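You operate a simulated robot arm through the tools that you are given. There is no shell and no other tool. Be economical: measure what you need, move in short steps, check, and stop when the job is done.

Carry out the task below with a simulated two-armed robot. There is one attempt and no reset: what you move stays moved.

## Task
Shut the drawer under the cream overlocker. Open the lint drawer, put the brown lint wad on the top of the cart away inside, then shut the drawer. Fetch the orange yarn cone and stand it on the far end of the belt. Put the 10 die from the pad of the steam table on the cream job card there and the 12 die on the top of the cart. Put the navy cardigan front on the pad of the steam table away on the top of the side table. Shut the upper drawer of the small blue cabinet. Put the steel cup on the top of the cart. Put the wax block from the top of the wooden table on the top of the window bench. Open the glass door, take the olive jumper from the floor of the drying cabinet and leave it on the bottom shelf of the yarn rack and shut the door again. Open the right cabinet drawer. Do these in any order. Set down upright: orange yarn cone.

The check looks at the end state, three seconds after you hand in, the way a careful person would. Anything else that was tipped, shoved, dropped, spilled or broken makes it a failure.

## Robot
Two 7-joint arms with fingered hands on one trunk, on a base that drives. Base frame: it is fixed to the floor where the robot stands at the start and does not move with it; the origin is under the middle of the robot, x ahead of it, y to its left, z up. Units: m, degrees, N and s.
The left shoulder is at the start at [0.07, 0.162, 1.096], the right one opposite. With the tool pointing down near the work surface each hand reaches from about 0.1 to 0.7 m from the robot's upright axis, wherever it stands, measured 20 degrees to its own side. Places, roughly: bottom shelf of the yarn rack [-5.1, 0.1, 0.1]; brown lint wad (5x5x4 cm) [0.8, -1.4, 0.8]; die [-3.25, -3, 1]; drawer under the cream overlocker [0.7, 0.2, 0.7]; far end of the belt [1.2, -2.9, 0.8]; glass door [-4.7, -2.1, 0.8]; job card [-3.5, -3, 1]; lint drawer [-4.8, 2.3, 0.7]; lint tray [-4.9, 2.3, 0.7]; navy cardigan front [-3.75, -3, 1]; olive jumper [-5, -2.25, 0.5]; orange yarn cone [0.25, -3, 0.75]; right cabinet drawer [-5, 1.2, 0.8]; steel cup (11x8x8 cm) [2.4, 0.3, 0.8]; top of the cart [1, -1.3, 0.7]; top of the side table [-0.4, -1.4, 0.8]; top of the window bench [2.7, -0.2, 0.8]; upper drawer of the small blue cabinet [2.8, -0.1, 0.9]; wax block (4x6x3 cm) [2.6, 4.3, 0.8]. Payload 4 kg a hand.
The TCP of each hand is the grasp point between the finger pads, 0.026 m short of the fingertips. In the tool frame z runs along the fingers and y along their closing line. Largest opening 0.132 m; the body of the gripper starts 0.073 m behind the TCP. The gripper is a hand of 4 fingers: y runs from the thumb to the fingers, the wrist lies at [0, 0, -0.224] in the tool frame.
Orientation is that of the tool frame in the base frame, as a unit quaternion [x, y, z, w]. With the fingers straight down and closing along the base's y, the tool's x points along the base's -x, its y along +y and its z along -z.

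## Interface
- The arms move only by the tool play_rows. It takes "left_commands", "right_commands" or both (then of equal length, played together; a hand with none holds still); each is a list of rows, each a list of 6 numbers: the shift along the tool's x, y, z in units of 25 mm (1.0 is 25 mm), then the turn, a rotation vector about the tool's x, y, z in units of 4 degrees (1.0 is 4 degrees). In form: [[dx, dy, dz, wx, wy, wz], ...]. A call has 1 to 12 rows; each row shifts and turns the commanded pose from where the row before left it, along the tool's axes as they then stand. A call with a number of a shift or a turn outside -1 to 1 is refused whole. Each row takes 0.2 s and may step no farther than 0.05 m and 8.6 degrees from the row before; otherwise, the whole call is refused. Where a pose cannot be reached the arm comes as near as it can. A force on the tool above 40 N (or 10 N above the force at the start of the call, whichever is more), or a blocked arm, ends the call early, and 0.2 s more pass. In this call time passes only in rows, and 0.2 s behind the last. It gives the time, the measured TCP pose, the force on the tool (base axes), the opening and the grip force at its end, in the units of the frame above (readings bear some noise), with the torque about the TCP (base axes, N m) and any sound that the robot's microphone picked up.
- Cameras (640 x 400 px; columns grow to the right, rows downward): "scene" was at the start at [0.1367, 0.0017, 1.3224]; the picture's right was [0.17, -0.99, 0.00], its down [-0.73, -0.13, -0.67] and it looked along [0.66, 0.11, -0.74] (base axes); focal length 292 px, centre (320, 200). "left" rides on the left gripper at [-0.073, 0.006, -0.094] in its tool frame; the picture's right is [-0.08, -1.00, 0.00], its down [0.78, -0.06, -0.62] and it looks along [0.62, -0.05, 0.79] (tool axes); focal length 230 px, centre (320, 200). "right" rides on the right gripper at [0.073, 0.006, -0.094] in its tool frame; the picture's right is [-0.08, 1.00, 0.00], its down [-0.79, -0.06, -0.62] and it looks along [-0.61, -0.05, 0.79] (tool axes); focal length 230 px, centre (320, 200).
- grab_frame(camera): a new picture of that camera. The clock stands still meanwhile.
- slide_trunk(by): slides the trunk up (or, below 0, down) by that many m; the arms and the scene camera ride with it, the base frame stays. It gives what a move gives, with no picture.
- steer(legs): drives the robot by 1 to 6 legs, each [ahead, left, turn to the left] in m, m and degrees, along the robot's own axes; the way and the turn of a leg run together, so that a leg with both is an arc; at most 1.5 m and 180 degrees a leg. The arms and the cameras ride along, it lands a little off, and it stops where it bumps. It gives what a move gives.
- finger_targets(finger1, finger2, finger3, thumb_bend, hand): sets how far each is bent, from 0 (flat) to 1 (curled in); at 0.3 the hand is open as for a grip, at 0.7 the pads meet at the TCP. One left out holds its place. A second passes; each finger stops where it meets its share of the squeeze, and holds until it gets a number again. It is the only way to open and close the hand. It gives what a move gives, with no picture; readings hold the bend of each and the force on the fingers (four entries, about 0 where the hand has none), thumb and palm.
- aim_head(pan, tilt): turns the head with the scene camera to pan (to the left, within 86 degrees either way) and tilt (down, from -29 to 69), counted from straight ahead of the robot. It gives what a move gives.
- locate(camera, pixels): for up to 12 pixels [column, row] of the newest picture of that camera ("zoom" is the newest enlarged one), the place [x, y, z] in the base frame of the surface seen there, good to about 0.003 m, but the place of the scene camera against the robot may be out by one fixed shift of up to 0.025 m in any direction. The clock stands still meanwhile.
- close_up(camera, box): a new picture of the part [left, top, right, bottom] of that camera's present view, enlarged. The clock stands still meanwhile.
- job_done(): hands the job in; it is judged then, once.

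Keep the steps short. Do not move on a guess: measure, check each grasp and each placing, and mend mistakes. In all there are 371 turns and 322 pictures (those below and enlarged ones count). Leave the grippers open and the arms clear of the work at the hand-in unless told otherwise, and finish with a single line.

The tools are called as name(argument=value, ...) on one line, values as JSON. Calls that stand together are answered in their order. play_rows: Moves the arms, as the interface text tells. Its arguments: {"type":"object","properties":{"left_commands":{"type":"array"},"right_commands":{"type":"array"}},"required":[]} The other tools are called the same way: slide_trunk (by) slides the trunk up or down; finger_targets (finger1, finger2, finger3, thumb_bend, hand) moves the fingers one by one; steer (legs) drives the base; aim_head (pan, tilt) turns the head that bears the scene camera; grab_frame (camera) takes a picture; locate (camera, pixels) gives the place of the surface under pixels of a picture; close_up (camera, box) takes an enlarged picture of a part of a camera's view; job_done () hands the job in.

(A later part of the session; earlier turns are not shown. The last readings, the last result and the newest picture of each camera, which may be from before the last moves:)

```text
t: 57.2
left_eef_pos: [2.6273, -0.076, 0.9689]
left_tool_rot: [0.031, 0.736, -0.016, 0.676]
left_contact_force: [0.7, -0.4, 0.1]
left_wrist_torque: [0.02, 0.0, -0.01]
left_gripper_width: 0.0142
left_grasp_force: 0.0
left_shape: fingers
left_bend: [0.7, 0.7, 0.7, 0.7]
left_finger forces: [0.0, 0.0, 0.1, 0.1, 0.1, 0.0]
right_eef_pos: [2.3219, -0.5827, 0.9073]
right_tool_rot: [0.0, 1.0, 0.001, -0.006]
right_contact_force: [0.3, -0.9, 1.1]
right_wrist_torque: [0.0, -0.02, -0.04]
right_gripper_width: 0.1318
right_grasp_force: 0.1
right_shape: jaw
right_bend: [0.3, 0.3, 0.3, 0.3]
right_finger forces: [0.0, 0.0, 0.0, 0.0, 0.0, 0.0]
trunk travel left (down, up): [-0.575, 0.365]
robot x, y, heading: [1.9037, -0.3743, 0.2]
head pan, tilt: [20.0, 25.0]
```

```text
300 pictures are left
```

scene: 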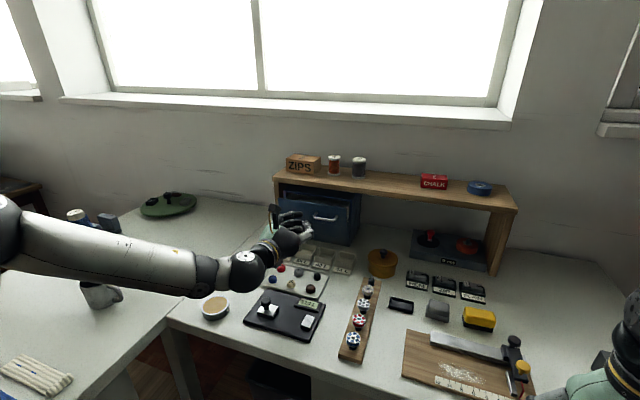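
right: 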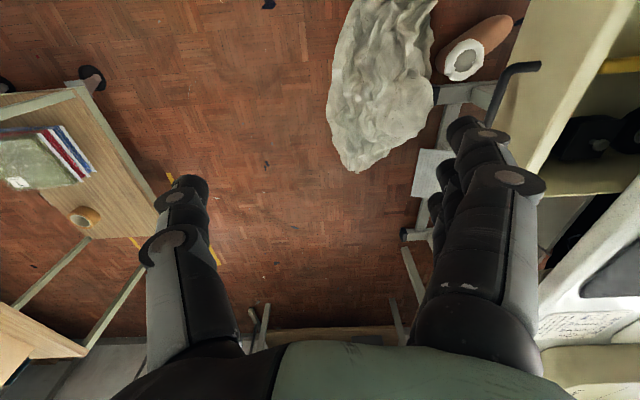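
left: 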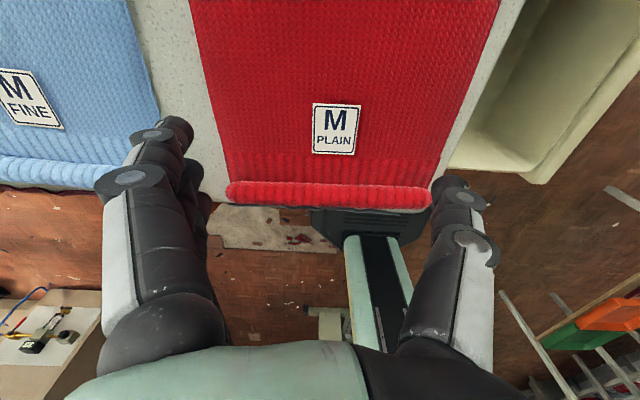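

The left forearm passes near the cup at (100,293). I check the clearance before moving further, and look at the hand and drawer.

close_up(camera="scene", box=[0, 190, 180, 320])

close_up(camera="scene", box=[230, 150, 390, 280])

locate(camera="scene", pixels=[[100, 295], [85, 290], [110, 275], [50, 260], [245, 270], [307, 230], [300, 215], [345, 205], [325, 217], [75, 215], [108, 225]])

```text
3.08 times, centred on (90, 255) of scene
```

zoom: 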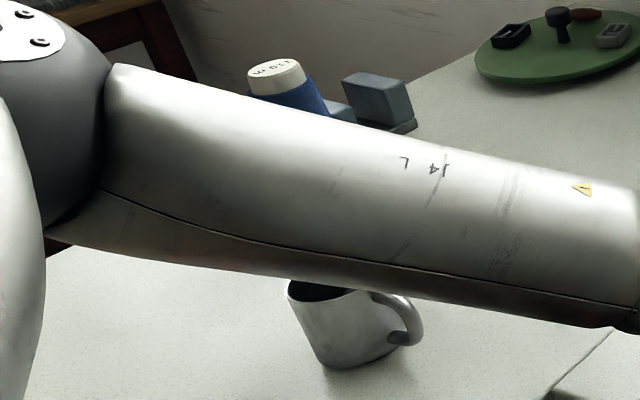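

```text
3.08 times, centred on (310, 215) of scene
```

zoom: 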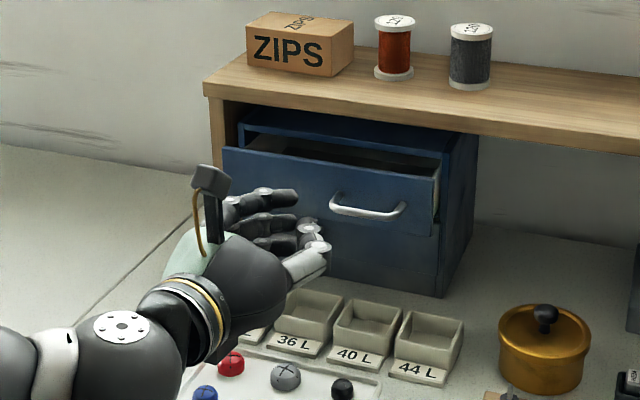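

```text
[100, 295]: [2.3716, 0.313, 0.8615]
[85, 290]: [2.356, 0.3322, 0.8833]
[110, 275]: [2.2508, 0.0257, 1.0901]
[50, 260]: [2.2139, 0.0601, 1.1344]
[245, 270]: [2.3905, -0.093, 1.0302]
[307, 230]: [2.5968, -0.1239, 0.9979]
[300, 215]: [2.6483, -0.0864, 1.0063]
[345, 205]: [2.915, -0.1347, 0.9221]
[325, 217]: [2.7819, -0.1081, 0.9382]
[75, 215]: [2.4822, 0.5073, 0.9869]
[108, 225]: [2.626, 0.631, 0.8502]
```

Clearance is fine (arm at z≥1.03, cup below 0.9). I shift the hand left to clear the handle, lower it slightly, and move forward.

play_rows(left_commands=[[0.5, 0.9, 0, 0, 0, 0], [0.5, 0.9, 0, 0, 0, 0], [0, 0, 1, 0, 0, 0], [0, 0, 1, 0, 0, 0], [0, 0, 1, 0, 0, 0], [0, 0, 1, 0, 0, 0]])

close_up(camera="scene", box=[230, 150, 390, 280])

```text
t: 58.6
left_eef_pos: [2.7407, -0.0368, 0.9392]
left_tool_rot: [0.03, 0.736, -0.016, 0.676]
left_contact_force: [-0.2, 0.1, 0.2]
left_wrist_torque: [-0.01, -0.04, -0.02]
left_gripper_width: 0.0143
left_grasp_force: 0.1
left_shape: fingers
left_bend: [0.7, 0.7, 0.7, 0.7]
left_finger forces: [0.0, 0.1, 0.0, 0.0, 0.1, 0.0]
left hand out of reach, approached as far as the arm can: row 1, 2
right_eef_pos: [2.3222, -0.5836, 0.9065]
right_tool_rot: [0.0, 1.0, 0.001, -0.006]
right_contact_force: [-0.1, 0.8, 0.0]
right_wrist_torque: [0.0, -0.02, 0.05]
right_gripper_width: 0.1319
right_grasp_force: 0.0
right_shape: jaw
right_bend: [0.3, 0.3, 0.3, 0.3]
right_finger forces: [0.0, 0.1, 0.0, 0.0, 0.0, 0.0]
trunk travel left (down, up): [-0.575, 0.365]
robot x, y, heading: [1.9039, -0.3728, -0.4]
head pan, tilt: [20.0, 25.0]
```

```text
3.08 times, centred on (310, 215) of scene
```

zoom: 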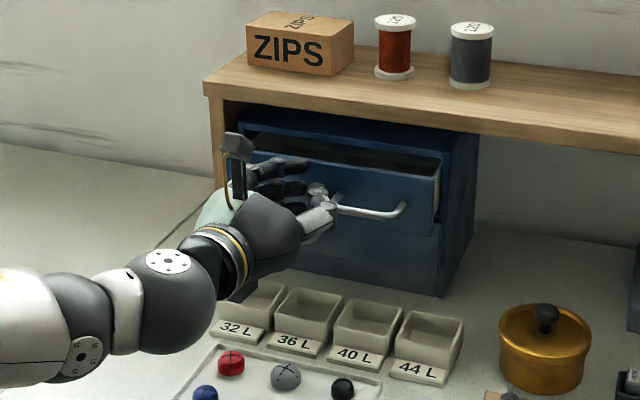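

Fingers are just at the panel, left of the handle. I push forward until it stops.

play_rows(left_commands=[[0, 0, 0.5, 0, 0, 0], [0, 0, 0.5, 0, 0, 0], [0, 0, 0.5, 0, 0, 0], [0, 0, 0.5, 0, 0, 0]])

close_up(camera="scene", box=[230, 150, 390, 280])

```text
t: 59.6
left_eef_pos: [2.7836, -0.0372, 0.9361]
left_tool_rot: [0.03, 0.735, -0.016, 0.677]
left_contact_force: [-25.1, 5.8, 1.8]
left_wrist_torque: [-0.08, -0.28, -0.07]
left_gripper_width: 0.0113
left_grasp_force: 14.1
left_shape: fingers
left_bend: [0.72, 0.71, 0.7, 0.71]
left_finger forces: [10.5, 8.5, 0.1, 0.1, 9.6, 0.0]
right_eef_pos: [2.3189, -0.5827, 0.9095]
right_tool_rot: [0.0, 1.0, 0.001, -0.003]
right_contact_force: [0.1, 0.6, 0.4]
right_wrist_torque: [-0.01, 0.01, 0.01]
right_gripper_width: 0.132
right_grasp_force: 0.0
right_shape: jaw
right_bend: [0.3, 0.3, 0.3, 0.3]
right_finger forces: [0.0, 0.0, 0.0, 0.1, 0.0, 0.0]
trunk travel left (down, up): [-0.575, 0.365]
robot x, y, heading: [1.9021, -0.3738, 0.0]
head pan, tilt: [20.0, 25.0]
```

```text
3.08 times, centred on (310, 215) of scene
```

zoom: 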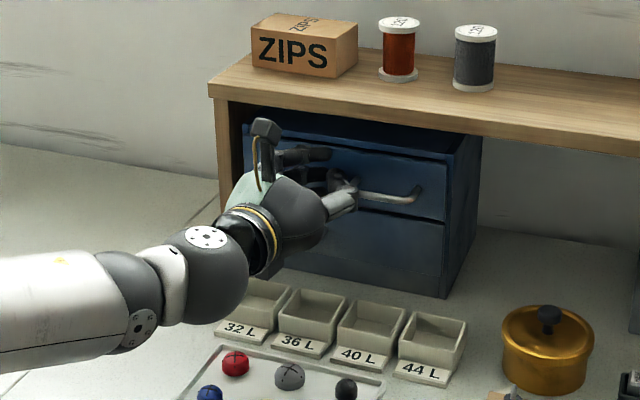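

It stopped with 25 N and looks flush. I withdraw and check.

play_rows(left_commands=[[0, 0, -0.5, 0, 0, 0], [0, 0, -1, 0, 0, 0], [0, 0, -1, 0, 0, 0], [0, 0, -1, 0, 0, 0], [0, 0, -1, 0, 0, 0], [0, 0, -1, 0, 0, 0], [-0.5, 0, -1, 0, 0, 0], [-0.5, 0, -1, 0, 0, 0]])

close_up(camera="scene", box=[230, 150, 390, 280])

locate(camera="zoom", pixels=[[330, 175], [430, 205], [380, 250], [440, 270], [430, 175]])

```text
t: 61.4
left_eef_pos: [2.6223, -0.0365, 0.9857]
left_tool_rot: [0.029, 0.738, -0.017, 0.674]
left_contact_force: [-0.1, 0.5, -0.7]
left_wrist_torque: [-0.01, -0.02, 0.01]
left_gripper_width: 0.0135
left_grasp_force: 0.0
left_shape: fingers
left_bend: [0.7, 0.7, 0.7, 0.7]
left_finger forces: [0.0, 0.0, 0.1, 0.1, 0.0, 0.0]
left hand out of reach, approached as far as the arm can: row 7, 8
right_eef_pos: [2.3203, -0.5841, 0.9073]
right_tool_rot: [0.0, 1.0, 0.0, -0.005]
right_contact_force: [-0.4, 0.3, 0.8]
right_wrist_torque: [-0.02, -0.02, 0.01]
right_gripper_width: 0.1318
right_grasp_force: 0.1
right_shape: jaw
right_bend: [0.3, 0.3, 0.3, 0.3]
right_finger forces: [0.0, 0.1, 0.1, 0.0, 0.0, 0.1]
trunk travel left (down, up): [-0.575, 0.365]
robot x, y, heading: [1.9012, -0.3714, -0.4]
head pan, tilt: [20.0, 25.0]
```

```text
3.08 times, centred on (310, 215) of scene
```

zoom: 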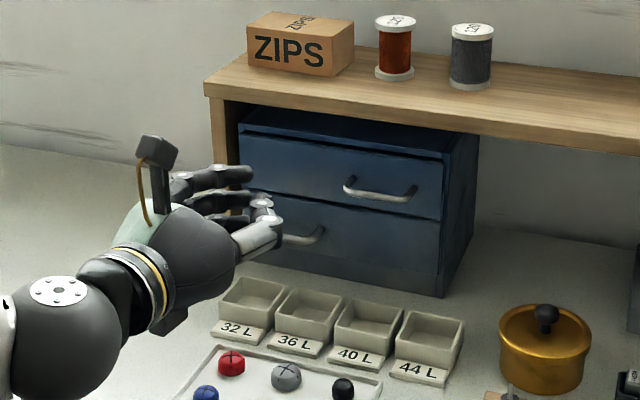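

```text
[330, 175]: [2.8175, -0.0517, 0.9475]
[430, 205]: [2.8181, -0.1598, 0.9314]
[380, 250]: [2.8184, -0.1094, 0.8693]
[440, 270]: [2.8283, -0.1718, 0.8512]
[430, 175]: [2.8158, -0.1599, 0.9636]
```

The upper drawer is flush with the lower one. Next, the wax block at (2.6, 4.3): I look to the left for a route.

aim_head(pan=75, tilt=20)

grab_frame(camera="scene")

aim_head(pan=-10, tilt=40)

grab_frame(camera="scene")

```text
t: 62.7
left_eef_pos: [2.622, -0.0362, 0.9855]
left_tool_rot: [0.029, 0.738, -0.017, 0.674]
left_contact_force: [0.4, -0.1, 0.8]
left_wrist_torque: [-0.01, 0.01, 0.01]
left_gripper_width: 0.0137
left_grasp_force: 0.1
left_shape: fingers
left_bend: [0.7, 0.7, 0.7, 0.7]
left_finger forces: [0.1, 0.0, 0.0, 0.1, 0.0, 0.1]
right_eef_pos: [2.3219, -0.5833, 0.9083]
right_tool_rot: [0.0, 1.0, 0.001, -0.004]
right_contact_force: [-0.1, -0.2, -0.9]
right_wrist_torque: [-0.01, -0.01, 0.0]
right_gripper_width: 0.1319
right_grasp_force: 0.1
right_shape: jaw
right_bend: [0.3, 0.3, 0.3, 0.3]
right_finger forces: [0.1, 0.0, 0.0, 0.1, 0.0, 0.0]
trunk travel left (down, up): [-0.575, 0.365]
robot x, y, heading: [1.8995, -0.3741, -0.3]
head pan, tilt: [75.0, 20.0]
```

```text
294 pictures are left
```

scene: 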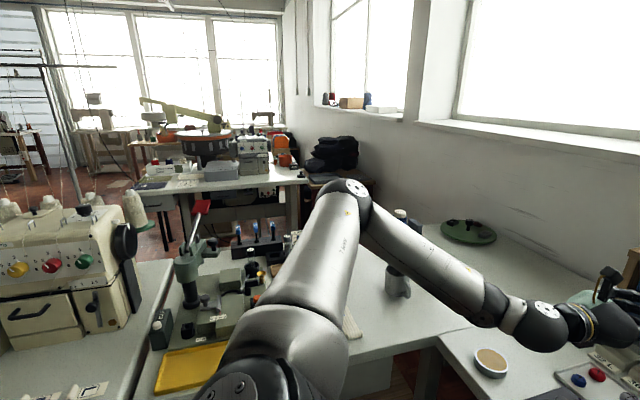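

```text
t: 64.2
left_eef_pos: [2.6221, -0.0359, 0.9853]
left_tool_rot: [0.029, 0.738, -0.017, 0.674]
left_contact_force: [-0.6, -0.5, -0.8]
left_wrist_torque: [-0.02, 0.01, -0.01]
left_gripper_width: 0.0137
left_grasp_force: 0.0
left_shape: fingers
left_bend: [0.7, 0.7, 0.7, 0.7]
left_finger forces: [0.0, 0.0, 0.0, 0.0, 0.0, 0.0]
right_eef_pos: [2.3223, -0.5834, 0.9094]
right_tool_rot: [0.001, 1.0, 0.0, -0.005]
right_contact_force: [0.7, 0.4, -0.7]
right_wrist_torque: [-0.01, -0.01, -0.02]
right_gripper_width: 0.132
right_grasp_force: 0.1
right_shape: jaw
right_bend: [0.3, 0.3, 0.3, 0.3]
right_finger forces: [0.0, 0.0, 0.1, 0.1, 0.0, 0.1]
trunk travel left (down, up): [-0.575, 0.365]
robot x, y, heading: [1.9046, -0.374, -0.1]
head pan, tilt: [-10.0, 40.0]
```

```text
293 pictures are left
```

scene: 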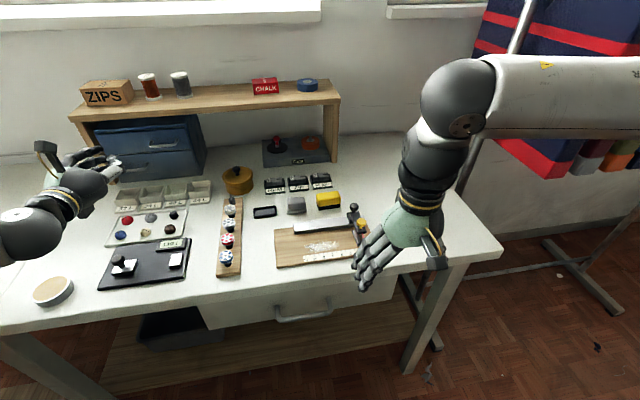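

The bench's right corner near (455,225) is free for the wax. Since I am here, I fetch the cup first and set it on the cart on the way. I open the left hand, pull back and point it down again.

play_rows(left_commands=[[0, 0, -1, 0, 0, 0], [0, 0, -1, 0, 0, 0], [0, 0, -1, 0, 0, 0], [0, 0, -1, 0, 0, 0], [0, 0, -1, 0, 0, 0], [0, 0, -1, 0, 0, 0], [0, 0, -1, 0, 0, 0], [0, 0, -1, 0, 0, 0], [-1, 0, 0, 0, 1, 0], [-1, 0, 0, 0, 1, 0], [-0.5, 0, 0, 0, 1, 0], [0, 0, 0, 0, 1, 0]])

finger_targets(hand="left", finger1=0.3, finger2=0.3, finger3=0.3, thumb_bend=0.3)

play_rows(left_commands=[[0, 0, 0, 0, 1, 0], [0, 0, 0, 0, 1, 0], [0, 0, 0, 0, 1, 0], [0, 0, 0, 0, 1, 0], [0, 0, 0, 0, 1, 0], [0, 0, 0, 0, 1, 0], [0, 0, 0, 0, 1, 0], [0, 0, 0, 0, 1, 0], [0, 0, 0, 0, 1, 0], [0, 0, 0, 0, 1, 0], [0, 0, 0, 0, 1, 0], [0, 0, 0, 0, 1, 0]])

aim_head(pan=45, tilt=35)

grab_frame(camera="scene")

```text
t: 66.8
left_eef_pos: [2.4907, -0.0565, 1.1336]
left_tool_rot: [0.032, 0.823, -0.012, 0.566]
left_contact_force: [0.0, -1.0, -0.3]
left_wrist_torque: [0.04, 0.02, 0.04]
left_gripper_width: 0.0136
left_grasp_force: 0.0
left_shape: fingers
left_bend: [0.7, 0.7, 0.7, 0.7]
left_finger forces: [0.1, 0.0, 0.0, 0.0, 0.1, 0.0]
left hand out of reach, approached as far as the arm can: row 1, 2, 3, 4, 5, 6, 7, 8
right_eef_pos: [2.323, -0.5843, 0.908]
right_tool_rot: [0.002, 1.0, 0.002, -0.006]
right_contact_force: [-0.8, -0.4, 1.6]
right_wrist_torque: [-0.03, 0.01, -0.04]
right_gripper_width: 0.1318
right_grasp_force: 0.0
right_shape: jaw
right_bend: [0.3, 0.3, 0.3, 0.3]
right_finger forces: [0.0, 0.0, 0.0, 0.1, 0.0, 0.0]
trunk travel left (down, up): [-0.575, 0.365]
robot x, y, heading: [1.8965, -0.3738, -0.0]
head pan, tilt: [-10.0, 40.0]
```

```text
t: 67.8
left_eef_pos: [2.491, -0.0553, 1.1354]
left_tool_rot: [0.033, 0.823, -0.012, 0.567]
left_contact_force: [0.2, 0.1, 0.3]
left_wrist_torque: [0.02, -0.02, 0.0]
left_gripper_width: 0.1359
left_grasp_force: 0.1
left_shape: fingers
left_bend: [0.3, 0.3, 0.3, 0.3]
left_finger forces: [0.0, 0.0, 0.0, 0.1, 0.0, 0.0]
right_eef_pos: [2.3211, -0.5838, 0.9076]
right_tool_rot: [0.001, 1.0, 0.001, -0.006]
right_contact_force: [-0.2, 0.3, 0.2]
right_wrist_torque: [0.02, 0.01, 0.0]
right_gripper_width: 0.1316
right_grasp_force: 0.0
right_shape: jaw
right_bend: [0.3, 0.3, 0.3, 0.3]
right_finger forces: [0.0, 0.0, 0.0, 0.0, 0.1, 0.0]
trunk travel left (down, up): [-0.575, 0.365]
robot x, y, heading: [1.8998, -0.3755, -0.2]
head pan, tilt: [-10.0, 40.0]
```

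```text
t: 70.5
left_eef_pos: [2.4916, -0.0566, 1.1379]
left_tool_rot: [0.035, 0.983, 0.002, 0.183]
left_contact_force: [-0.1, -0.1, 0.3]
left_wrist_torque: [0.0, 0.03, -0.01]
left_gripper_width: 0.1356
left_grasp_force: 0.1
left_shape: fingers
left_bend: [0.3, 0.3, 0.3, 0.3]
left_finger forces: [0.1, 0.0, 0.0, 0.0, 0.1, 0.1]
right_eef_pos: [2.3224, -0.5837, 0.9079]
right_tool_rot: [0.001, 1.0, 0.002, -0.006]
right_contact_force: [0.4, -0.4, 0.0]
right_wrist_torque: [0.02, 0.0, -0.02]
right_gripper_width: 0.1322
right_grasp_force: 0.1
right_shape: jaw
right_bend: [0.3, 0.3, 0.3, 0.3]
right_finger forces: [0.0, 0.0, 0.0, 0.0, 0.1, 0.0]
trunk travel left (down, up): [-0.575, 0.365]
robot x, y, heading: [1.9011, -0.3745, 0.0]
head pan, tilt: [-10.0, 40.0]
```

```text
t: 71.7
left_eef_pos: [2.4914, -0.0553, 1.1365]
left_tool_rot: [0.034, 0.982, 0.003, 0.184]
left_contact_force: [-0.4, 0.8, 0.0]
left_wrist_torque: [0.01, 0.02, 0.0]
left_gripper_width: 0.1356
left_grasp_force: 0.1
left_shape: fingers
left_bend: [0.3, 0.3, 0.3, 0.3]
left_finger forces: [0.0, 0.0, 0.0, 0.1, 0.0, 0.0]
right_eef_pos: [2.3221, -0.5832, 0.9087]
right_tool_rot: [0.001, 1.0, 0.001, -0.005]
right_contact_force: [-0.3, -0.5, -0.4]
right_wrist_torque: [0.01, -0.06, -0.01]
right_gripper_width: 0.132
right_grasp_force: 0.0
right_shape: jaw
right_bend: [0.3, 0.3, 0.3, 0.3]
right_finger forces: [0.1, 0.1, 0.0, 0.0, 0.0, 0.0]
trunk travel left (down, up): [-0.575, 0.365]
robot x, y, heading: [1.8959, -0.3767, -0.1]
head pan, tilt: [45.0, 35.0]
```

```text
292 pictures are left
```

scene: 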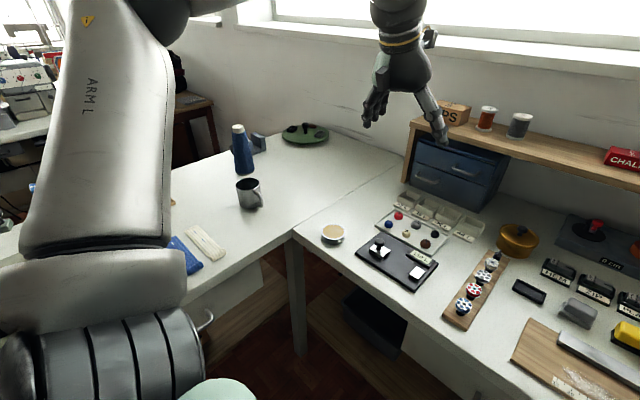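

close_up(camera="scene", box=[200, 150, 300, 220])

locate(camera="zoom", pixels=[[275, 270], [240, 195], [375, 185], [310, 180], [310, 225], [395, 290], [380, 320], [310, 390], [250, 100], [430, 350]])

```text
5.71 times, centred on (250, 185) of scene
```

zoom: 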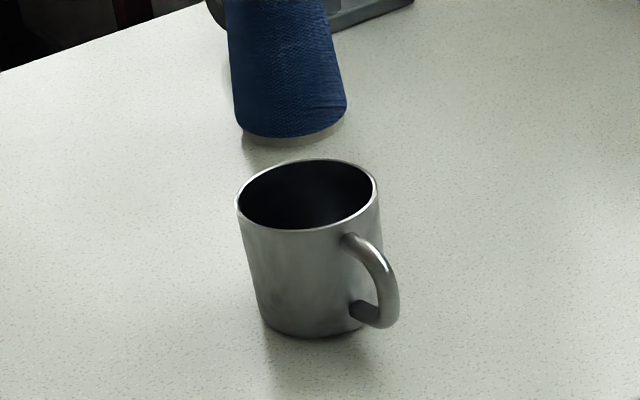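

```text
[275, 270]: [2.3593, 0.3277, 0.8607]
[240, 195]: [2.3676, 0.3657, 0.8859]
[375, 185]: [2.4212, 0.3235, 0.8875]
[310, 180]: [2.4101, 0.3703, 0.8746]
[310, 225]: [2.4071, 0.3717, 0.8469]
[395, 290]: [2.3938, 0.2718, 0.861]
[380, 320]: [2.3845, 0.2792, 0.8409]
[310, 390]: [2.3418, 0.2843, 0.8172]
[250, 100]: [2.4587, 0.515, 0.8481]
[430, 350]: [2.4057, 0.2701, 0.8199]
```

Cup centre ≈(2.393, 0.34), rim z 0.887, handle pointing to −y. I'll grip across x. I sidestep left 0.18 m, level the hand and yaw it 90°.

steer(legs=[[0, 0.18, 0]])

play_rows(left_commands=[[0, 1, 0, 0, 1, 0], [0, 1, 0, 0, 1, 0], [0, 1, 0, 0, 1, 0], [0, 1, 0, 0, 1, 0], [0, 1, 0, 0, 1, 0], [0, 1, 0, 0, 0.3, 0], [0, 0, 0, 0, 0, -1], [0, 0, 0, 0, 0, -1], [0, 0, 0, 0, 0, -1], [0, 0, 0, 0, 0, -1], [0, 0, 0, 0, 0, -1], [0, 0, 0, 0, 0, -1]])

play_rows(left_commands=[[0, 0, 0, 0, 0, -1], [0, 0, 0, 0, 0, -1], [0, 0, 0, 0, 0, -1], [0, 0, 0, 0, 0, -1], [0, 0, 0, 0, 0, -1], [0, 0, 0, 0, 0, -1], [0, 0, 0, 0, 0, -1], [0, 0, 0, 0, 0, -1], [0, 0, 0, 0, 0, -1], [0, 0, 0, 0, 0, -1], [0, 0, 0, 0, 0, -1], [0, 0, 0, 0, 0, -1]])

```text
t: 73.2
left_eef_pos: [2.4915, 0.1297, 1.1367]
left_tool_rot: [0.035, 0.982, 0.002, 0.184]
left_contact_force: [0.4, -0.4, -0.9]
left_wrist_torque: [-0.03, 0.0, 0.01]
left_gripper_width: 0.1357
left_grasp_force: 0.1
left_shape: fingers
left_bend: [0.3, 0.3, 0.3, 0.3]
left_finger forces: [0.0, 0.0, 0.0, 0.0, 0.0, 0.0]
right_eef_pos: [2.3225, -0.398, 0.9081]
right_tool_rot: [0.0, 1.0, 0.002, -0.006]
right_contact_force: [-0.3, 0.5, -0.7]
right_wrist_torque: [0.0, 0.03, 0.0]
right_gripper_width: 0.1318
right_grasp_force: 0.1
right_shape: jaw
right_bend: [0.3, 0.3, 0.3, 0.3]
right_finger forces: [0.0, 0.1, 0.0, 0.1, 0.0, 0.0]
trunk travel left (down, up): [-0.575, 0.365]
robot x, y, heading: [1.9001, -0.1907, 0.2]
head pan, tilt: [45.0, 35.0]
```

```text
t: 75.8
left_eef_pos: [2.4818, 0.2085, 1.0701]
left_tool_rot: [-0.177, 0.984, 0.002, 0.031]
left_contact_force: [-1.3, -0.2, 0.5]
left_wrist_torque: [0.01, 0.02, -0.02]
left_gripper_width: 0.1358
left_grasp_force: 0.1
left_shape: fingers
left_bend: [0.3, 0.3, 0.3, 0.3]
left_finger forces: [0.1, 0.1, 0.0, 0.0, 0.0, 0.1]
left hand out of reach, approached as far as the arm can: row 3, 4, 5, 6
right_eef_pos: [2.3226, -0.3968, 0.9089]
right_tool_rot: [0.0, 1.0, 0.001, -0.004]
right_contact_force: [-0.1, 0.0, -0.6]
right_wrist_torque: [0.0, -0.03, 0.02]
right_gripper_width: 0.132
right_grasp_force: 0.0
right_shape: jaw
right_bend: [0.3, 0.3, 0.3, 0.3]
right_finger forces: [0.0, 0.0, 0.0, 0.0, 0.0, 0.1]
trunk travel left (down, up): [-0.575, 0.365]
robot x, y, heading: [1.9018, -0.191, -0.0]
head pan, tilt: [45.0, 35.0]
```

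```text
t: 78.4
left_eef_pos: [2.4832, 0.2098, 1.0701]
left_tool_rot: [-0.561, 0.827, -0.011, 0.028]
left_contact_force: [-0.6, -0.3, 0.2]
left_wrist_torque: [-0.04, -0.06, -0.03]
left_gripper_width: 0.1359
left_grasp_force: 0.2
left_shape: fingers
left_bend: [0.3, 0.3, 0.3, 0.3]
left_finger forces: [0.0, 0.1, 0.0, 0.0, 0.1, 0.0]
right_eef_pos: [2.323, -0.398, 0.9081]
right_tool_rot: [0.001, 1.0, 0.001, -0.005]
right_contact_force: [-0.4, 0.1, -0.4]
right_wrist_torque: [-0.02, 0.02, 0.01]
right_gripper_width: 0.132
right_grasp_force: 0.0
right_shape: jaw
right_bend: [0.3, 0.3, 0.3, 0.3]
right_finger forces: [0.1, 0.0, 0.0, 0.0, 0.1, 0.0]
trunk travel left (down, up): [-0.575, 0.365]
robot x, y, heading: [1.9029, -0.1852, 0.1]
head pan, tilt: [45.0, 35.0]
```

play_rows(left_commands=[[0, 0, 1, 0, 0, -1], [0, 0, 1, 0, 0, -1], [0, 0, 1, 0, 0, -1], [0, 0, 1, 0, 0, -1], [0, 0, 0, 0, 0, -1], [0, 0.6, 0, 0, 0, -0.4], [-0.8, 0.6, 0, 0, 0, 0], [-0.8, 0.6, 0, 0, 0, 0], [-0.8, 0.6, 0, 0, 0, 0], [-0.8, 0.6, 0, 0, 0, 0], [-0.8, 0.6, 0, 0, 0, 0], [-0.8, 0, 0, 0, 0, 0]])

grab_frame(camera="left")

close_up(camera="scene", box=[160, 80, 360, 220])

```text
t: 81.0
left_eef_pos: [2.411, 0.3263, 0.9579]
left_tool_rot: [-0.705, 0.708, -0.016, 0.026]
left_contact_force: [-0.5, 0.2, 0.0]
left_wrist_torque: [0.02, -0.02, -0.02]
left_gripper_width: 0.1359
left_grasp_force: 0.1
left_shape: fingers
left_bend: [0.3, 0.3, 0.3, 0.3]
left_finger forces: [0.1, 0.0, 0.0, 0.0, 0.0, 0.1]
left hand out of reach, approached as far as the arm can: row 11, 12
right_eef_pos: [2.3233, -0.3976, 0.9075]
right_tool_rot: [0.0, 1.0, 0.001, -0.006]
right_contact_force: [-0.4, 0.5, -0.5]
right_wrist_torque: [-0.02, 0.0, 0.01]
right_gripper_width: 0.1318
right_grasp_force: 0.1
right_shape: jaw
right_bend: [0.3, 0.3, 0.3, 0.3]
right_finger forces: [0.0, 0.0, 0.1, 0.1, 0.1, 0.0]
trunk travel left (down, up): [-0.575, 0.365]
robot x, y, heading: [1.8986, -0.1895, -0.0]
head pan, tilt: [45.0, 35.0]
```

```text
290 pictures are left
```

left: 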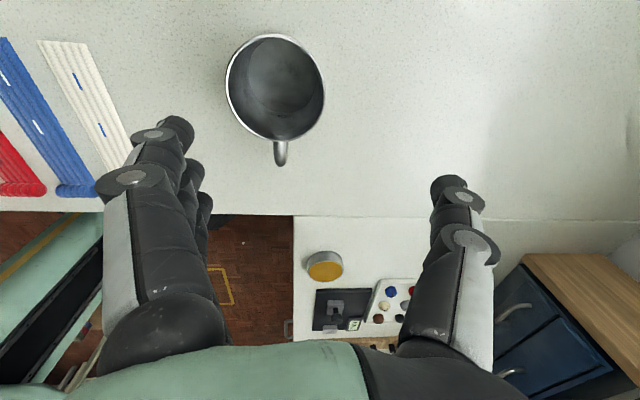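

```text
2.86 times, centred on (260, 150) of scene
```

zoom: 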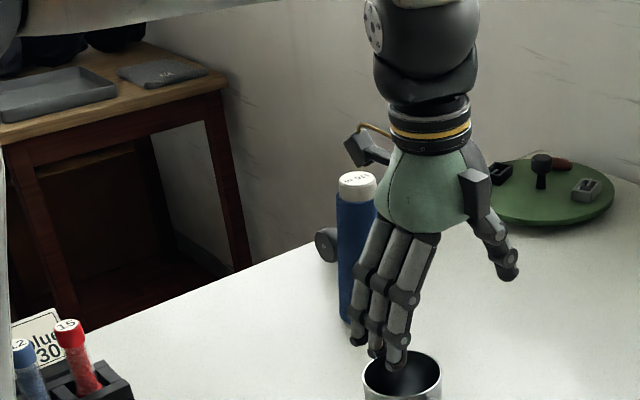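

locate(camera="left", pixels=[[230, 85], [322, 85], [275, 38], [275, 137], [280, 160], [275, 85]])

```text
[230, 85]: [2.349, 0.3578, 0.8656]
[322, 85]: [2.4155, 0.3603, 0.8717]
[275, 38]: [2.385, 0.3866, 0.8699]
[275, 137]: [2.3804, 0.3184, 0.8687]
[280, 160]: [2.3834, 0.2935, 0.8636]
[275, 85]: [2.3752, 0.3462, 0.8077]
```

The hand camera puts the cup at (2.382, 0.355), rim z≈0.87 (the scene camera reads about (+0.011,−0.015,+0.016) off). I centre over it and descend partly.

play_rows(left_commands=[[0, 0.6, 0.6, 0, 0, 0], [-0.5, 0.6, 0.4, 0, 0, 0], [-0.6, 0, 0, 0, 0, 0]])

grab_frame(camera="left")

```text
t: 81.8
left_eef_pos: [2.3939, 0.3503, 0.9226]
left_tool_rot: [-0.706, 0.708, -0.016, 0.024]
left_contact_force: [-0.8, 0.4, -0.2]
left_wrist_torque: [-0.04, -0.03, -0.05]
left_gripper_width: 0.136
left_grasp_force: 0.1
left_shape: fingers
left_bend: [0.3, 0.3, 0.3, 0.3]
left_finger forces: [0.1, 0.0, 0.0, 0.0, 0.0, 0.0]
left hand out of reach, approached as far as the arm can: row 2, 3
right_eef_pos: [2.3226, -0.3982, 0.9085]
right_tool_rot: [0.0, 1.0, 0.001, -0.006]
right_contact_force: [-0.4, 0.2, -0.2]
right_wrist_torque: [-0.02, 0.0, -0.05]
right_gripper_width: 0.1318
right_grasp_force: 0.0
right_shape: jaw
right_bend: [0.3, 0.3, 0.3, 0.3]
right_finger forces: [0.1, 0.1, 0.1, 0.1, 0.0, 0.0]
trunk travel left (down, up): [-0.575, 0.365]
robot x, y, heading: [1.8992, -0.1874, -0.1]
head pan, tilt: [45.0, 35.0]
```

```text
288 pictures are left
```

left: 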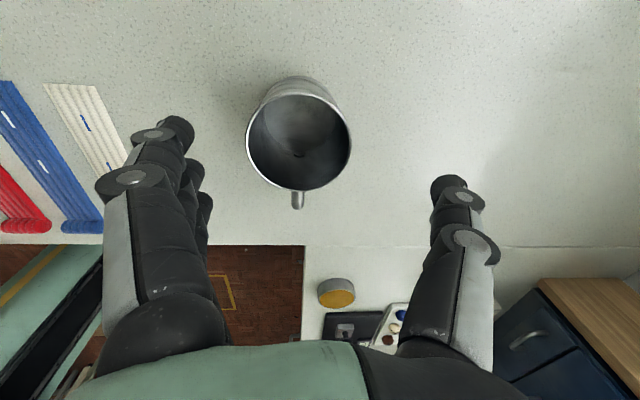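

play_rows(left_commands=[[-0.1, 0.5, 0.6, 0, 0, 0], [0, 0, 0.8, 0, 0, 0], [0, 0, 0.8, 0, 0, 0], [0, 0, 0.8, 0, 0, 0]])

grab_frame(camera="left")

```text
t: 82.8
left_eef_pos: [2.385, 0.3543, 0.8462]
left_tool_rot: [-0.705, 0.709, -0.014, 0.025]
left_contact_force: [-1.0, 0.0, -0.1]
left_wrist_torque: [0.01, -0.01, 0.0]
left_gripper_width: 0.1359
left_grasp_force: 0.0
left_shape: fingers
left_bend: [0.3, 0.3, 0.3, 0.3]
left_finger forces: [0.0, 0.1, 0.1, 0.0, 0.1, 0.0]
right_eef_pos: [2.3224, -0.3975, 0.9085]
right_tool_rot: [0.0, 1.0, 0.001, -0.006]
right_contact_force: [0.4, -0.6, 0.2]
right_wrist_torque: [-0.01, 0.02, -0.02]
right_gripper_width: 0.1315
right_grasp_force: 0.1
right_shape: jaw
right_bend: [0.3, 0.3, 0.3, 0.3]
right_finger forces: [0.0, 0.1, 0.1, 0.0, 0.1, 0.1]
trunk travel left (down, up): [-0.575, 0.365]
robot x, y, heading: [1.9018, -0.1882, -0.1]
head pan, tilt: [45.0, 35.0]
```

```text
287 pictures are left
```

left: 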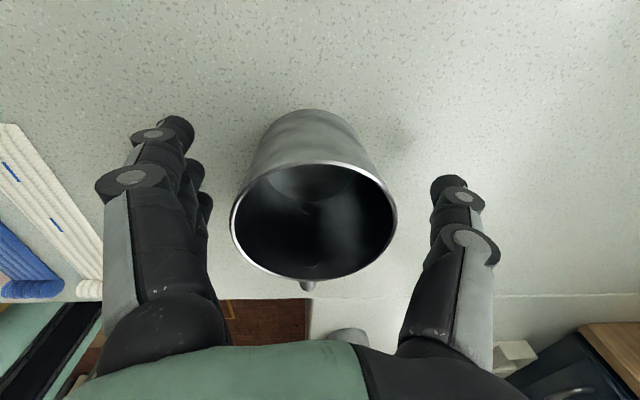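

The cup is centred between the fingers. I close the hand on it.

finger_targets(hand="left", finger1=0.6, finger2=0.6, finger3=0.6, thumb_bend=0.6)

grab_frame(camera="left")

```text
t: 83.8
left_eef_pos: [2.3854, 0.356, 0.8465]
left_tool_rot: [-0.706, 0.708, -0.015, 0.025]
left_contact_force: [-0.2, 0.6, -0.1]
left_wrist_torque: [-0.01, 0.04, 0.03]
left_gripper_width: 0.0623
left_grasp_force: 14.4
left_shape: fingers
left_bend: [0.55, 0.5, 0.54, 0.55]
left_finger forces: [4.0, 6.2, 4.2, 0.1, 13.8, 0.0]
right_eef_pos: [2.3225, -0.3979, 0.9076]
right_tool_rot: [0.0, 1.0, 0.001, -0.005]
right_contact_force: [0.2, 0.1, -0.3]
right_wrist_torque: [-0.04, -0.01, -0.01]
right_gripper_width: 0.1318
right_grasp_force: 0.0
right_shape: jaw
right_bend: [0.3, 0.3, 0.3, 0.3]
right_finger forces: [0.0, 0.0, 0.1, 0.0, 0.1, 0.0]
trunk travel left (down, up): [-0.575, 0.365]
robot x, y, heading: [1.9006, -0.1888, 0.1]
head pan, tilt: [45.0, 35.0]
```

```text
286 pictures are left
```

left: 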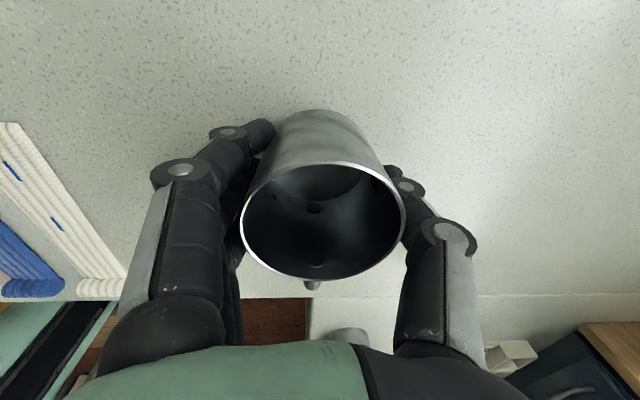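

Grip holds (14 N). I lift.

play_rows(left_commands=[[0, 0, -0.5, 0, 0, 0], [0, 0, -0.5, 0, 0, 0], [0, 0, -1, 0, 0, 0], [0.5, 0, -1, 0, 0, 0], [1, 0, -0.8, 0, 0, 0], [1, 0, -0.8, 0, 0, 0], [1, 0, 0, 0, 0, 0], [1, 0, 0, 0, 0, 0], [1, 0, 0, 0, 0, 0], [1, 0, 0, 0, 0, 0]])

grab_frame(camera="left")

grab_frame(camera="scene")

```text
t: 86.0
left_eef_pos: [2.3897, 0.185, 0.9538]
left_tool_rot: [-0.706, 0.707, -0.015, 0.025]
left_contact_force: [-0.7, -0.2, -0.7]
left_wrist_torque: [0.03, -0.01, -0.02]
left_gripper_width: 0.0619
left_grasp_force: 13.3
left_shape: fingers
left_bend: [0.55, 0.5, 0.54, 0.55]
left_finger forces: [3.7, 6.0, 4.2, 0.0, 13.8, 0.0]
left hand out of reach, approached as far as the arm can: row 4, 5
right_eef_pos: [2.3232, -0.3979, 0.9076]
right_tool_rot: [0.001, 1.0, 0.002, -0.006]
right_contact_force: [-0.1, 0.3, 0.3]
right_wrist_torque: [-0.01, 0.01, 0.02]
right_gripper_width: 0.1319
right_grasp_force: 0.0
right_shape: jaw
right_bend: [0.3, 0.3, 0.3, 0.3]
right_finger forces: [0.0, 0.1, 0.0, 0.0, 0.0, 0.0]
trunk travel left (down, up): [-0.575, 0.365]
robot x, y, heading: [1.8999, -0.1879, -0.1]
head pan, tilt: [45.0, 35.0]
```

```text
285 pictures are left
```

left: 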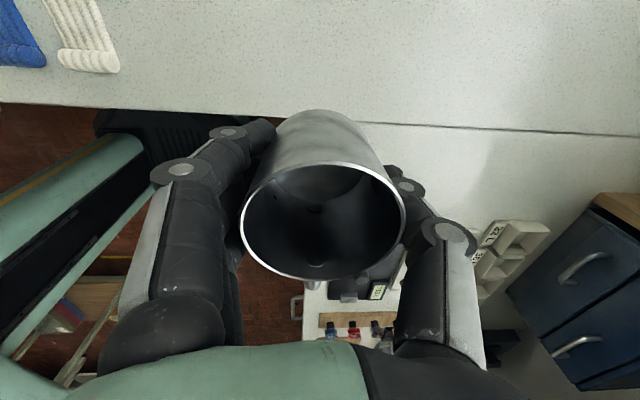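

```text
284 pictures are left
```

scene: 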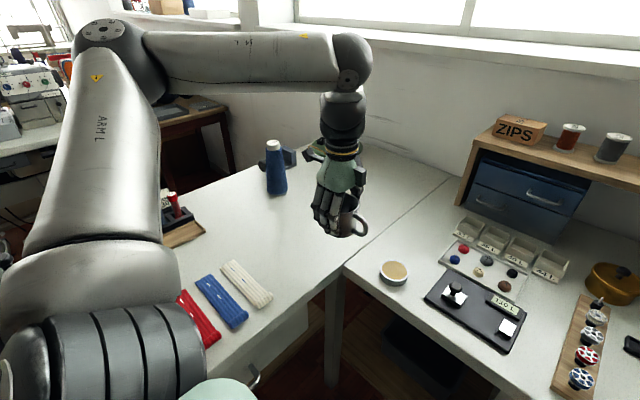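

The cup is held well. I move away from the bench and raise the right hand, then turn toward the cart to look for a free spot.

play_rows(right_commands=[[0, 0, -1, 0, 0, 0], [0, 0, -1, 0, 0, 0], [0, 0, -1, 0, 0, 0], [0.5, 0, -1, 0, 0, 0], [1, 0, 0, 0, 0, 0], [1, 0, 0, 0, 0, 0], [1, 0, 0, 0, 0, 0]])

steer(legs=[[0, -0.3, 0], [-0.75, 0, 0]])

aim_head(pan=-80, tilt=30)

grab_frame(camera="scene")

```text
t: 87.6
left_eef_pos: [2.3889, 0.1858, 0.9543]
left_tool_rot: [-0.705, 0.708, -0.015, 0.026]
left_contact_force: [0.5, -0.1, -0.5]
left_wrist_torque: [0.03, 0.06, -0.06]
left_gripper_width: 0.0619
left_grasp_force: 14.0
left_shape: fingers
left_bend: [0.55, 0.5, 0.54, 0.55]
left_finger forces: [3.7, 6.0, 4.2, 0.0, 13.6, 0.1]
right_eef_pos: [2.2351, -0.3996, 1.008]
right_tool_rot: [0.0, 1.0, 0.002, -0.005]
right_contact_force: [0.4, 0.0, -0.7]
right_wrist_torque: [-0.02, -0.02, -0.01]
right_gripper_width: 0.1319
right_grasp_force: 0.1
right_shape: jaw
right_bend: [0.3, 0.3, 0.3, 0.3]
right_finger forces: [0.0, 0.0, 0.1, 0.0, 0.0, 0.0]
trunk travel left (down, up): [-0.575, 0.365]
robot x, y, heading: [1.9006, -0.1891, 0.1]
head pan, tilt: [45.0, 35.0]
```

```text
t: 93.2
left_eef_pos: [1.6544, -0.1136, 0.9539]
left_tool_rot: [-0.706, 0.707, -0.015, 0.025]
left_contact_force: [0.8, -0.3, -1.8]
left_wrist_torque: [-0.01, -0.01, -0.01]
left_gripper_width: 0.0621
left_grasp_force: 13.4
left_shape: fingers
left_bend: [0.55, 0.5, 0.54, 0.55]
left_finger forces: [3.7, 6.0, 4.2, 0.0, 13.7, 0.0]
right_eef_pos: [1.5016, -0.6985, 1.0079]
right_tool_rot: [-0.001, 1.0, 0.001, -0.005]
right_contact_force: [-0.1, -0.1, -0.4]
right_wrist_torque: [0.04, -0.02, -0.01]
right_gripper_width: 0.1322
right_grasp_force: 0.0
right_shape: jaw
right_bend: [0.3, 0.3, 0.3, 0.3]
right_finger forces: [0.0, 0.1, 0.0, 0.0, 0.0, 0.0]
trunk travel left (down, up): [-0.575, 0.365]
robot x, y, heading: [1.1672, -0.4901, 0.3]
head pan, tilt: [45.0, 35.0]
```

```text
t: 95.3
left_eef_pos: [1.6542, -0.1138, 0.9537]
left_tool_rot: [-0.706, 0.707, -0.015, 0.025]
left_contact_force: [-0.6, 0.2, -0.9]
left_wrist_torque: [0.0, -0.03, 0.03]
left_gripper_width: 0.0621
left_grasp_force: 13.5
left_shape: fingers
left_bend: [0.55, 0.5, 0.54, 0.55]
left_finger forces: [3.8, 6.1, 4.2, 0.1, 13.8, 0.0]
right_eef_pos: [1.502, -0.6985, 1.0081]
right_tool_rot: [-0.001, 1.0, 0.001, -0.006]
right_contact_force: [-0.1, -0.8, 0.4]
right_wrist_torque: [0.01, 0.03, -0.03]
right_gripper_width: 0.1317
right_grasp_force: 0.1
right_shape: jaw
right_bend: [0.3, 0.3, 0.3, 0.3]
right_finger forces: [0.1, 0.0, 0.0, 0.0, 0.0, 0.0]
trunk travel left (down, up): [-0.575, 0.365]
robot x, y, heading: [1.1698, -0.4881, 0.1]
head pan, tilt: [-80.0, 30.0]
```

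```text
283 pictures are left
```

scene: 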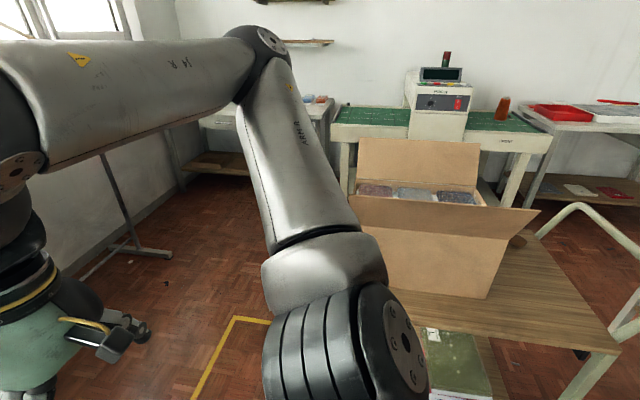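

locate(camera="scene", pixels=[[490, 295], [400, 275], [610, 350], [500, 330], [525, 245], [440, 325], [535, 212], [350, 205], [440, 190], [580, 210], [570, 290], [503, 110]])

close_up(camera="scene", box=[340, 120, 640, 370])

```text
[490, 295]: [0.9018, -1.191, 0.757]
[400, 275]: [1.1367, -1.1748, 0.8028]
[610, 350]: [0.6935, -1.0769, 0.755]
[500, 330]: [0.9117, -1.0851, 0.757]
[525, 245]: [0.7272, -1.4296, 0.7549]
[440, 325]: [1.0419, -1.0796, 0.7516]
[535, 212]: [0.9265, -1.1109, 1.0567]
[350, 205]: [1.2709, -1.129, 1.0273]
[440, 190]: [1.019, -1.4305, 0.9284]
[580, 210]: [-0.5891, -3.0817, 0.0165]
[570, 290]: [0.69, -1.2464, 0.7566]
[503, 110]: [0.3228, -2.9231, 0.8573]
```

```text
1.60 times, centred on (490, 245) of scene
```

zoom: 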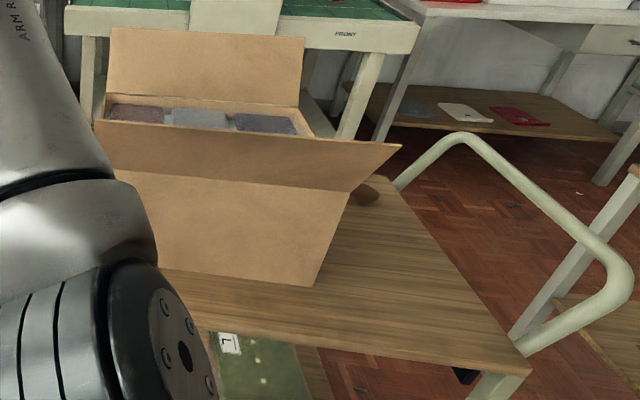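

Free area on the cart: x 0.69–0.90, y −1.08…−1.35 (wad at 0.73–0.8, −1.43). I pull the cup in, turn to face the cart and move over to x≈0.55.

play_rows(left_commands=[[0, 1, 0, 0, 0, 0], [0, 1, 0, 0, 0, 0], [0, 1, 0, 0, 0, 0], [0, 1, 0, 0, 0, 0], [0, 1, 0, 0, 0, 0]])

steer(legs=[[0, -0.08, 0], [0, 0, -90], [0, -0.55, 0]])

aim_head(pan=12, tilt=50)

grab_frame(camera="scene")

```text
t: 96.5
left_eef_pos: [1.5384, -0.1281, 0.945]
left_tool_rot: [-0.706, 0.707, -0.015, 0.025]
left_contact_force: [0.6, -0.5, -1.2]
left_wrist_torque: [-0.03, 0.01, 0.02]
left_gripper_width: 0.0621
left_grasp_force: 14.0
left_shape: fingers
left_bend: [0.55, 0.5, 0.54, 0.55]
left_finger forces: [3.8, 6.0, 4.1, 0.0, 13.8, 0.0]
left hand out of reach, approached as far as the arm can: row 5
right_eef_pos: [1.5013, -0.6984, 1.0081]
right_tool_rot: [0.0, 1.0, 0.001, -0.005]
right_contact_force: [0.3, 1.1, 0.3]
right_wrist_torque: [0.03, -0.02, 0.01]
right_gripper_width: 0.1317
right_grasp_force: 0.2
right_shape: jaw
right_bend: [0.3, 0.3, 0.3, 0.3]
right_finger forces: [0.1, 0.0, 0.1, 0.0, 0.1, 0.1]
trunk travel left (down, up): [-0.575, 0.365]
robot x, y, heading: [1.1682, -0.4844, 0.2]
head pan, tilt: [-80.0, 30.0]
```

```text
t: 104.2
left_eef_pos: [0.98, -0.9429, 0.9443]
left_tool_rot: [-0.003, 1.0, -0.027, 0.007]
left_contact_force: [0.6, 0.0, -1.0]
left_wrist_torque: [-0.02, -0.01, 0.0]
left_gripper_width: 0.0615
left_grasp_force: 13.2
left_shape: fingers
left_bend: [0.55, 0.51, 0.54, 0.55]
left_finger forces: [3.7, 5.8, 3.9, 0.0, 13.3, 0.0]
right_eef_pos: [0.4083, -0.9095, 1.0078]
right_tool_rot: [0.704, 0.71, 0.005, -0.003]
right_contact_force: [-0.8, 0.9, -1.4]
right_wrist_torque: [0.0, -0.02, -0.02]
right_gripper_width: 0.1318
right_grasp_force: 0.0
right_shape: jaw
right_bend: [0.3, 0.3, 0.3, 0.3]
right_finger forces: [0.0, 0.1, 0.0, 0.1, 0.0, 0.1]
trunk travel left (down, up): [-0.575, 0.365]
robot x, y, heading: [0.6142, -0.5753, -89.7]
head pan, tilt: [-80.0, 30.0]
```

```text
t: 105.8
left_eef_pos: [0.9795, -0.9417, 0.9452]
left_tool_rot: [-0.002, 1.0, -0.028, 0.007]
left_contact_force: [-0.7, -0.5, -1.0]
left_wrist_torque: [0.01, -0.02, 0.04]
left_gripper_width: 0.0615
left_grasp_force: 13.5
left_shape: fingers
left_bend: [0.55, 0.51, 0.54, 0.55]
left_finger forces: [3.6, 5.8, 3.8, 0.0, 13.3, 0.1]
right_eef_pos: [0.4091, -0.9094, 1.0068]
right_tool_rot: [0.704, 0.71, 0.005, -0.004]
right_contact_force: [0.2, -0.5, 0.5]
right_wrist_torque: [0.04, -0.03, 0.0]
right_gripper_width: 0.1319
right_grasp_force: 0.1
right_shape: jaw
right_bend: [0.3, 0.3, 0.3, 0.3]
right_finger forces: [0.1, 0.1, 0.0, 0.0, 0.0, 0.0]
trunk travel left (down, up): [-0.575, 0.365]
robot x, y, heading: [0.6165, -0.5728, -89.3]
head pan, tilt: [12.0, 50.0]
```

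```text
281 pictures are left
```

scene: 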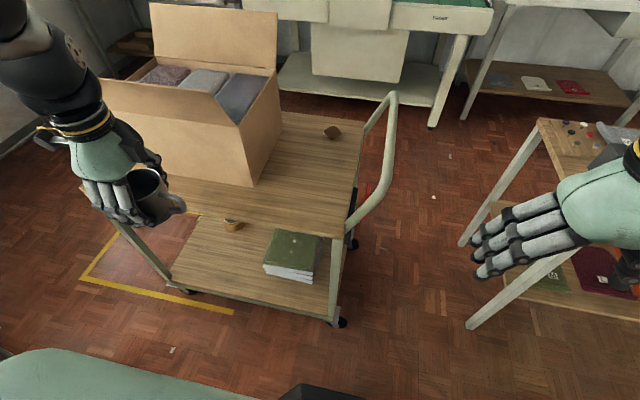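

I see the free cart top around (310,190) and the wad at (332,131).

locate(camera="scene", pixels=[[310, 190], [300, 215], [253, 186], [270, 110], [332, 131], [330, 126], [346, 230], [360, 130], [200, 205], [230, 112], [237, 125]])

close_up(camera="scene", box=[80, 80, 400, 280])

```text
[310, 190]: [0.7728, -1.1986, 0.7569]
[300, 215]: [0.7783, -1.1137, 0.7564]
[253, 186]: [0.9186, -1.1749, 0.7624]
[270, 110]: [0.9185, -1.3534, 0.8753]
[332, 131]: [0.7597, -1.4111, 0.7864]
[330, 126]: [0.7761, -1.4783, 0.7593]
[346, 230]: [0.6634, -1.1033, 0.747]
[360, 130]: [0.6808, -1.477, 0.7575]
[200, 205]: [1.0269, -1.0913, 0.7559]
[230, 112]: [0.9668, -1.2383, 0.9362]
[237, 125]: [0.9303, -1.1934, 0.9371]
```

```text
2.00 times, centred on (240, 180) of scene
```

zoom: 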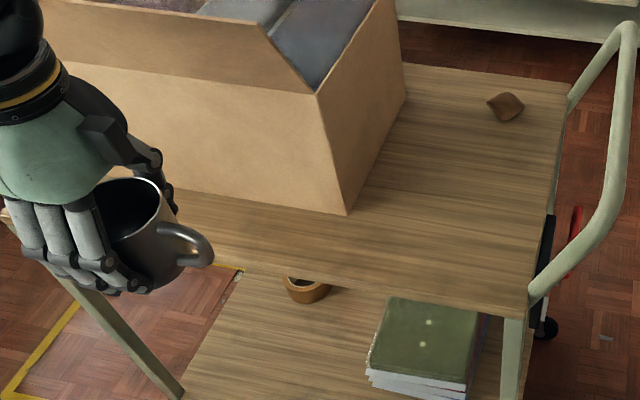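

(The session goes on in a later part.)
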